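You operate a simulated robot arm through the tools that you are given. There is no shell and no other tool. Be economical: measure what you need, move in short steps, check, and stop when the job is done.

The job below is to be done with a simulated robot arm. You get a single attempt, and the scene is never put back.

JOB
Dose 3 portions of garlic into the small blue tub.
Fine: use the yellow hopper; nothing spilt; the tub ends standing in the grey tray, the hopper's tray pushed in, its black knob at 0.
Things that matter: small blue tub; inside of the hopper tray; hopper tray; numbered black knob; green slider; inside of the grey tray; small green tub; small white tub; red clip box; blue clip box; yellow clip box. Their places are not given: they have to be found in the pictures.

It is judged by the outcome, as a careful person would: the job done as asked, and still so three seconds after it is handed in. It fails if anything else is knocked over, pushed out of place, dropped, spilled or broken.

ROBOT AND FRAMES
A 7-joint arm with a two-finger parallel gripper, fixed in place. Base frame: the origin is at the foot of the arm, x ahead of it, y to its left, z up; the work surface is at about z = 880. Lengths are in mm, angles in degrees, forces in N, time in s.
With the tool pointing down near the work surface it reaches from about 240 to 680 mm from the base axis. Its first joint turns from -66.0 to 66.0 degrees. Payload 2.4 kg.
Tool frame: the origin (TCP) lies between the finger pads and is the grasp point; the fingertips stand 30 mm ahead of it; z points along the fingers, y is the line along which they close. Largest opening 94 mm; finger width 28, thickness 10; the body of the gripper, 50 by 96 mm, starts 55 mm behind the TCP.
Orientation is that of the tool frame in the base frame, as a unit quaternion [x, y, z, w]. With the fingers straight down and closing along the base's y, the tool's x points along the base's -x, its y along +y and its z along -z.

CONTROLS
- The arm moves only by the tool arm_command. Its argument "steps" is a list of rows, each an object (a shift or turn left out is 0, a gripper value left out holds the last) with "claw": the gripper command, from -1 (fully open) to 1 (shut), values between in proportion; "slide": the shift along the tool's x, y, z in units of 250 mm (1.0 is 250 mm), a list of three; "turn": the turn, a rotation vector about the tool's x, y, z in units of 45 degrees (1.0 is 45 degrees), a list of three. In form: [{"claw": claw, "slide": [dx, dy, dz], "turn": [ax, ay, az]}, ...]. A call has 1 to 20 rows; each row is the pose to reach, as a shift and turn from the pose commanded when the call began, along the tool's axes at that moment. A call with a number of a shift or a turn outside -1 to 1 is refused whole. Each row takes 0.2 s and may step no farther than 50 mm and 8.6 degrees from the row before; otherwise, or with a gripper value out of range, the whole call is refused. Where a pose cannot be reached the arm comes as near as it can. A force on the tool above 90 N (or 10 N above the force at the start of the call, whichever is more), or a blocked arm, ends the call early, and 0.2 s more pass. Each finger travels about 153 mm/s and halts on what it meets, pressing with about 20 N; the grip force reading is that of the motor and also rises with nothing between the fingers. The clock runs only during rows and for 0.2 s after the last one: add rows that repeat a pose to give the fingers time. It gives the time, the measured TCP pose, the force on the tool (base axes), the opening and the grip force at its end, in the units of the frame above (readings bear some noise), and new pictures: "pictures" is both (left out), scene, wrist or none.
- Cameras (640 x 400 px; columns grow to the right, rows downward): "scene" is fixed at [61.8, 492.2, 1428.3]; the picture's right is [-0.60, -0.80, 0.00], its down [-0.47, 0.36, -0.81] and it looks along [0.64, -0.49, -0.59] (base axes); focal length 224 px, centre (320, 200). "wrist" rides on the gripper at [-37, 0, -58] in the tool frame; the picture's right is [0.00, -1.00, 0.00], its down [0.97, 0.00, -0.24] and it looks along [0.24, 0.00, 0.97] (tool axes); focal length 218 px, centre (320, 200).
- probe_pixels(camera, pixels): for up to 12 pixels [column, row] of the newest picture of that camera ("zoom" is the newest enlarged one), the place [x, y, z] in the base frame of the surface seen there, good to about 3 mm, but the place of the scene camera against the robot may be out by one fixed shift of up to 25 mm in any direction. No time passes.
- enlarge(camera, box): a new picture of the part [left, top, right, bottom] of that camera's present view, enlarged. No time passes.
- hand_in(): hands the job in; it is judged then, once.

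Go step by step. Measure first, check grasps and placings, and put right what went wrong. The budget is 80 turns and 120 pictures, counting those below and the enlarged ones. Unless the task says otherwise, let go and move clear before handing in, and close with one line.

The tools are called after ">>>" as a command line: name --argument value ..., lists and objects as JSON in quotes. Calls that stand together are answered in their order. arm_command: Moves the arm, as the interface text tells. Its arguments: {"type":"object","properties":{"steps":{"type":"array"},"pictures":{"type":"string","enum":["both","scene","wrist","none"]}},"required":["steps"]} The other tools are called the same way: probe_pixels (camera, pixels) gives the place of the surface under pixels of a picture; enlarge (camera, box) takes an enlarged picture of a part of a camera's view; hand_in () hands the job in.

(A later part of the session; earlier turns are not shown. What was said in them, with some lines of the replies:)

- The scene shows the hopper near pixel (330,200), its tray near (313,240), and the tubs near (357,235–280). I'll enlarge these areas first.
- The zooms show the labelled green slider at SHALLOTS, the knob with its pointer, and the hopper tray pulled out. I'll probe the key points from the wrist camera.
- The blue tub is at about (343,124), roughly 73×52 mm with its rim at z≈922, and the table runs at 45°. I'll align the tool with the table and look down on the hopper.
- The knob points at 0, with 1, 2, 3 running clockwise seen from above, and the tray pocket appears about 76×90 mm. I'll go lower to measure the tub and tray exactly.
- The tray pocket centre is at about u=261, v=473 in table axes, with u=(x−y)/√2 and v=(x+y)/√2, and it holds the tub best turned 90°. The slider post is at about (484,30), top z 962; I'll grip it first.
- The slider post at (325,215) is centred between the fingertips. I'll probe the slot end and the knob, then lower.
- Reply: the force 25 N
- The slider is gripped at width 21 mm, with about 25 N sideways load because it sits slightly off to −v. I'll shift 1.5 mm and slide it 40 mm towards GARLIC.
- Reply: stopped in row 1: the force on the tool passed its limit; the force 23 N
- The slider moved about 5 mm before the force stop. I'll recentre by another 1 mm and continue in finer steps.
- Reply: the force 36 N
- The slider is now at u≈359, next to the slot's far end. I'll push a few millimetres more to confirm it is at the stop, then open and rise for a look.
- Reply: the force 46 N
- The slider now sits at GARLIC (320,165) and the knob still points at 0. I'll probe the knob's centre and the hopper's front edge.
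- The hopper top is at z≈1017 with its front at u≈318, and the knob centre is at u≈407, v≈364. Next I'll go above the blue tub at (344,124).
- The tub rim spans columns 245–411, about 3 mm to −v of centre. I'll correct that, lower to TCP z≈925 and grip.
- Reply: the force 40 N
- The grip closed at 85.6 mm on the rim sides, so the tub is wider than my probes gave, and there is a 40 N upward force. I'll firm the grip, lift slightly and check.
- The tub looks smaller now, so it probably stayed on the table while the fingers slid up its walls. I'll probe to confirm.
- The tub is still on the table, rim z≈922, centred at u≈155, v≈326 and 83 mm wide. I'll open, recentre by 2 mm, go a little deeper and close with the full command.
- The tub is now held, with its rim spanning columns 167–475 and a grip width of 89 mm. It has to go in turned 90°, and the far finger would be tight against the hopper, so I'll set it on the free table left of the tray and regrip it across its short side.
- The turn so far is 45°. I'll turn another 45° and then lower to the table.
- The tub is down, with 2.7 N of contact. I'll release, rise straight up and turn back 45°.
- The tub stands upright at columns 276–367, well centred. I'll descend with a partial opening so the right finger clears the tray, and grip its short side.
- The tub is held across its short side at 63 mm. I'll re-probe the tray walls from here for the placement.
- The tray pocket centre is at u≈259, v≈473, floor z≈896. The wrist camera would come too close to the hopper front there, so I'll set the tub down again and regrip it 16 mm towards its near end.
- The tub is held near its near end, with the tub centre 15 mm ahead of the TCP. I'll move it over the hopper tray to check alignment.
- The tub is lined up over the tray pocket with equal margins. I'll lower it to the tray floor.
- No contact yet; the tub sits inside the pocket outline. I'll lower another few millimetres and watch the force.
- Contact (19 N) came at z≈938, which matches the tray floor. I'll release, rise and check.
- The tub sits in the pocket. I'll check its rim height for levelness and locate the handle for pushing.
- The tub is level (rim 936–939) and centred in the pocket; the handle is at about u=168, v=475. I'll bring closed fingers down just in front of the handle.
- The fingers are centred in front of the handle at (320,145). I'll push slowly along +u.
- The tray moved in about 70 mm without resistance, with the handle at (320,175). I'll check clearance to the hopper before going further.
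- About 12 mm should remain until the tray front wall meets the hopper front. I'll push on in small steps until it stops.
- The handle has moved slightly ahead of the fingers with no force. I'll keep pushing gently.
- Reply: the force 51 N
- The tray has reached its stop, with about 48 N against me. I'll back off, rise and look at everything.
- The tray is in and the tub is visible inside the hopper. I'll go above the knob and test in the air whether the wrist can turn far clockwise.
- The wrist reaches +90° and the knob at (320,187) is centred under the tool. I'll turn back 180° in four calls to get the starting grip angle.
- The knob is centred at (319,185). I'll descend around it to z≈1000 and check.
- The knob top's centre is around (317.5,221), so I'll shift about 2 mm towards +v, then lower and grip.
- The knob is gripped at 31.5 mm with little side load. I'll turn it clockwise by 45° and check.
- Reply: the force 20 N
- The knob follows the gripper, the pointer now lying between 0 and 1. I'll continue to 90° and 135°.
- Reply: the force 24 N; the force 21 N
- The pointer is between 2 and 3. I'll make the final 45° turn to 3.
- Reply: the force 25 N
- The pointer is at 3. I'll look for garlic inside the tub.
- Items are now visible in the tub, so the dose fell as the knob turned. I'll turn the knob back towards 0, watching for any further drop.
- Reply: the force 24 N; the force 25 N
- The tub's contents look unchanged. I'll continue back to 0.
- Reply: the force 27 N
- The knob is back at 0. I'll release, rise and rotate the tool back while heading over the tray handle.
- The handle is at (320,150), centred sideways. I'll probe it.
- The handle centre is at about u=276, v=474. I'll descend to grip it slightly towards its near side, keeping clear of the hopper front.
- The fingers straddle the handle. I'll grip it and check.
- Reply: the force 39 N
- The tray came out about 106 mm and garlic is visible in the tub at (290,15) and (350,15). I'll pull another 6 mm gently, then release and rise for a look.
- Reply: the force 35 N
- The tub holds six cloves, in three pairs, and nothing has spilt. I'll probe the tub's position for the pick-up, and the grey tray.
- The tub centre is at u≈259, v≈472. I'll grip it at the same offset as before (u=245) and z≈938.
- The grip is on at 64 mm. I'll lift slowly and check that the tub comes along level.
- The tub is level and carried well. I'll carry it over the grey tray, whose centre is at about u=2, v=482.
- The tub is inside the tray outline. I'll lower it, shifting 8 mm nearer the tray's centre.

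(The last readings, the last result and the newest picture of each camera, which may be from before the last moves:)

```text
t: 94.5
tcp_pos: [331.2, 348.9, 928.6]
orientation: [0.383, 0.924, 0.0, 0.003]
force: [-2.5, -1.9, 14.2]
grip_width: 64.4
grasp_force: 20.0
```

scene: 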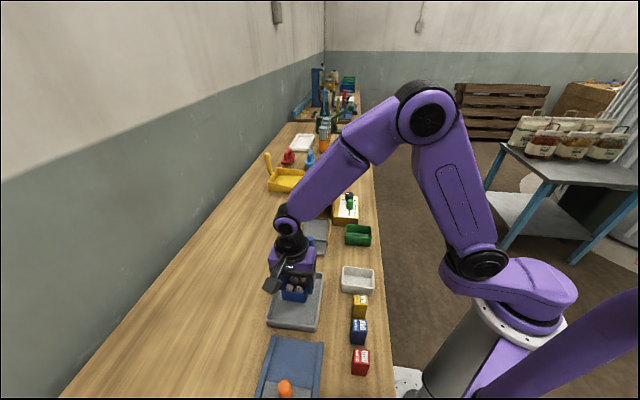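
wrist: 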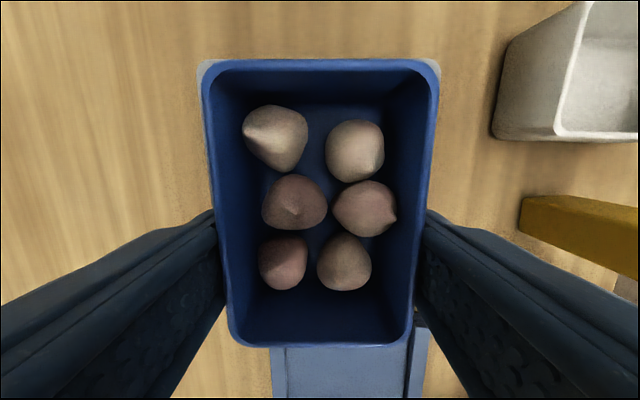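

Contact of 14 N at z≈928.6 matches the grey tray floor. I'll release and rise.

>>> arm_command --steps '[{"claw": -0.45, "slide": [0, 0, -0.003]}, {"claw": -0.5, "slide": [0, 0, -0.003]}, {"claw": -0.5, "slide": [0, 0, -0.06]}, {"claw": -0.5, "slide": [0, 0, -0.2]}, {"claw": -0.5, "slide": [0, 0, -0.38]}, {"claw": -0.5, "slide": [0, 0, -0.54]}, {"claw": -0.5, "slide": [0, 0, -0.54]}]' --pictures "both"

```text
t: 96.1
tcp_pos: [332.6, 349.9, 1062.9]
orientation: [0.384, 0.923, 0.0, 0.003]
force: [0.5, 0.2, 0.0]
grip_width: 70.3
grasp_force: 0.1
```

scene: 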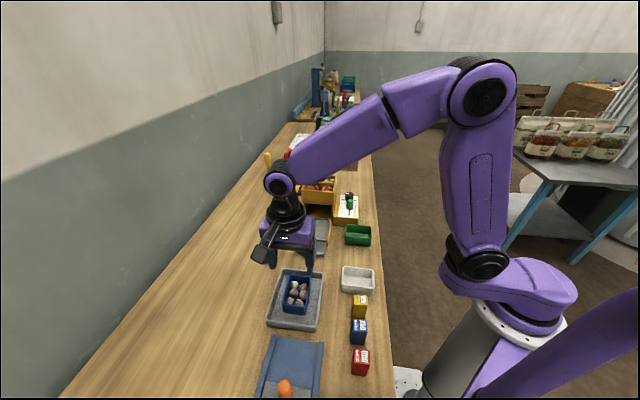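
wrist: 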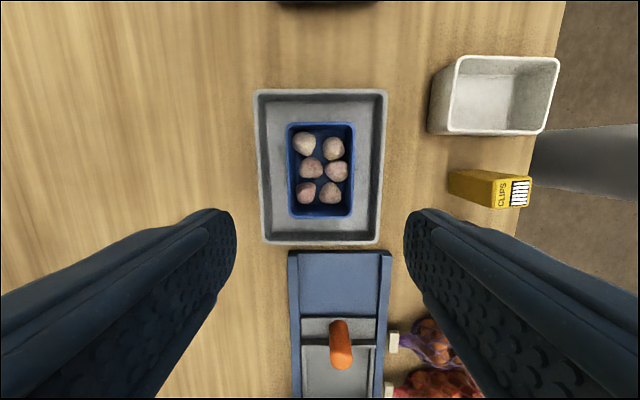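

The tub with its six cloves stands in the grey tray. Next I'll bring closed fingers down in front of the tray handle again to push it in.

>>> arm_command --steps '[{"claw": 1, "slide": [-0.18, -0.01, 0]}, {"claw": 1, "slide": [-0.36, -0.02, 0]}, {"claw": 1, "slide": [-0.545, -0.03, 0]}, {"claw": 1, "slide": [-0.545, -0.03, 0.16]}, {"claw": 1, "slide": [-0.545, -0.03, 0.32]}, {"claw": 1, "slide": [-0.545, -0.03, 0.46]}, {"claw": 1, "slide": [-0.545, -0.03, 0.545]}, {"claw": 1, "slide": [-0.545, -0.03, 0.545]}]' --pictures "wrist"

```text
t: 97.9
tcp_pos: [424.5, 247.3, 927.3]
orientation: [0.384, 0.923, -0.001, 0.003]
force: [0.3, 0.9, -0.3]
grip_width: 0.0
grasp_force: 20.5
```

wrist: 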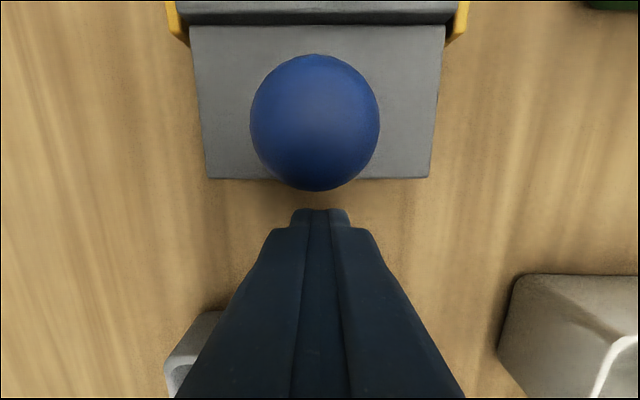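

The fingers are aligned with the handle. I'll push the tray in.

>>> arm_command --steps '[{"slide": [-0.024, 0.004, 0]}, {"slide": [-0.048, 0.004, 0]}, {"slide": [-0.072, 0.004, 0]}, {"slide": [-0.096, 0.004, 0]}, {"slide": [-0.12, 0.004, 0]}, {"slide": [-0.144, 0.004, 0]}, {"slide": [-0.168, 0.004, 0]}, {"slide": [-0.192, 0.004, 0]}, {"slide": [-0.216, 0.004, 0]}, {"slide": [-0.24, 0.004, 0]}, {"slide": [-0.264, 0.004, 0]}, {"slide": [-0.288, 0.004, 0]}, {"slide": [-0.312, 0.004, 0]}, {"slide": [-0.336, 0.004, 0]}, {"slide": [-0.36, 0.004, 0]}, {"slide": [-0.384, 0.004, 0]}, {"slide": [-0.408, 0.004, 0]}, {"slide": [-0.432, 0.004, 0]}, {"slide": [-0.45, 0.004, 0]}]' --pictures "none"

>>> arm_command --steps '[{"slide": [-0.012, 0, 0]}, {"slide": [-0.024, 0, 0]}, {"slide": [-0.036, 0, 0]}, {"slide": [-0.048, 0, 0]}, {"slide": [-0.056, 0, 0]}, {"slide": [-0.064, 0, 0]}]' --pictures "wrist"

```text
t: 101.9
tcp_pos: [504.1, 167.2, 928.0]
orientation: [0.384, 0.923, 0.0, 0.002]
force: [0.6, 0.8, 1.1]
grip_width: 0.1
grasp_force: 20.2
```

```text
t: 103.3
tcp_pos: [511.4, 157.1, 928.2]
orientation: [0.383, 0.924, -0.002, 0.001]
force: [-9.9, 6.5, 2.4]
grip_width: 0.0
grasp_force: 19.9
```

wrist: 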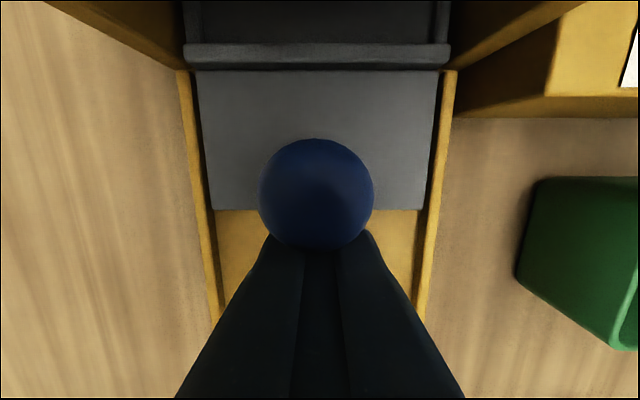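

The tray is in to u≈250 and resisting, slightly past its earlier stop. One small confirming push, then I'll back off and rise to check.

>>> arm_command --steps '[{"slide": [-0.012, 0, 0]}, {"slide": [-0.02, 0, 0]}]' --pictures "none"

>>> arm_command --steps '[{"slide": [0.06, 0, 0]}, {"slide": [0.12, 0, 0]}, {"slide": [0.12, 0, -0.18]}, {"slide": [0.12, 0, -0.36]}, {"slide": [0.12, 0, -0.54]}, {"slide": [0.12, 0.1, -0.7]}, {"slide": [0.12, 0.2, -0.85]}, {"slide": [0.12, 0.2, -0.85]}]' --pictures "both"

>>> enlarge --camera "scene" --box '[260, 165, 400, 335]'

>>> enlarge --camera "scene" --box '[305, 180, 365, 245]'

```text
t: 103.9
tcp_pos: [513.3, 158.3, 928.0]
orientation: [0.379, 0.925, -0.003, -0.001]
force: [-36.6, 21.8, 12.4]
grip_width: 0.0
grasp_force: 19.9
```

```text
t: 105.7
tcp_pos: [530.4, 208.7, 1139.7]
orientation: [0.383, 0.924, 0.0, 0.003]
force: [0.5, 0.7, 0.8]
grip_width: 0.1
grasp_force: 19.6
```

scene: 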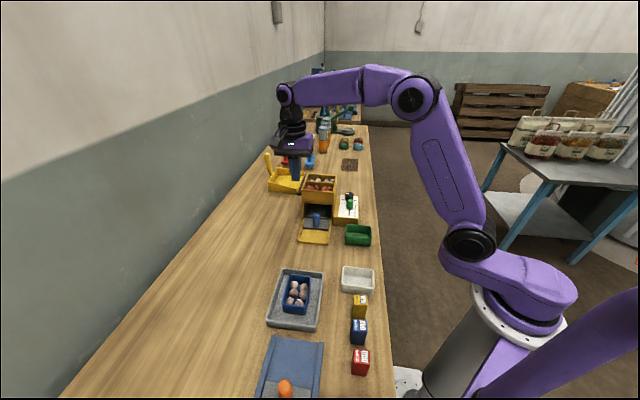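
wrist: 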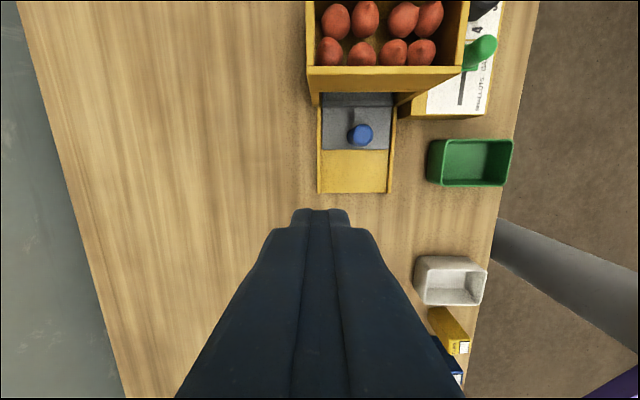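

```text
2.35 times, centred on (330, 250) of scene
```

zoom: 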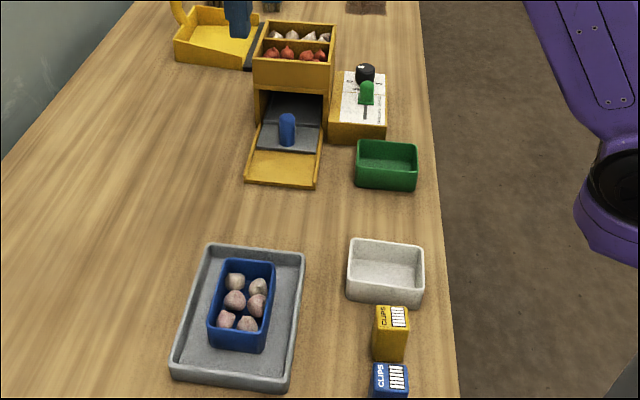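

```text
6.15 times, centred on (335, 212) of scene
```

zoom: 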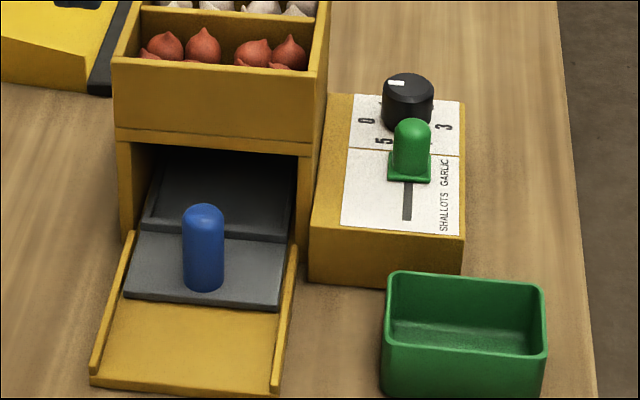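

The tub with the garlic stands in the grey tray. The hopper tray is in and empty, the knob's pointer is at 0, nothing is spilt and the arm is clear, so I'll hand in.

>>> hand_in

```text
The job is handed in.
```

I dosed the garlic into the small blue tub with the yellow hopper, turning the knob from 0 to 3 and back to 0. The tub ended with six cloves, lying in three pairs, which I took to be the 3 portions. The tub stands in the grey tray, the hopper tray is pushed in, the knob is at 0, and I saw nothing spilt. The job has been handed in.
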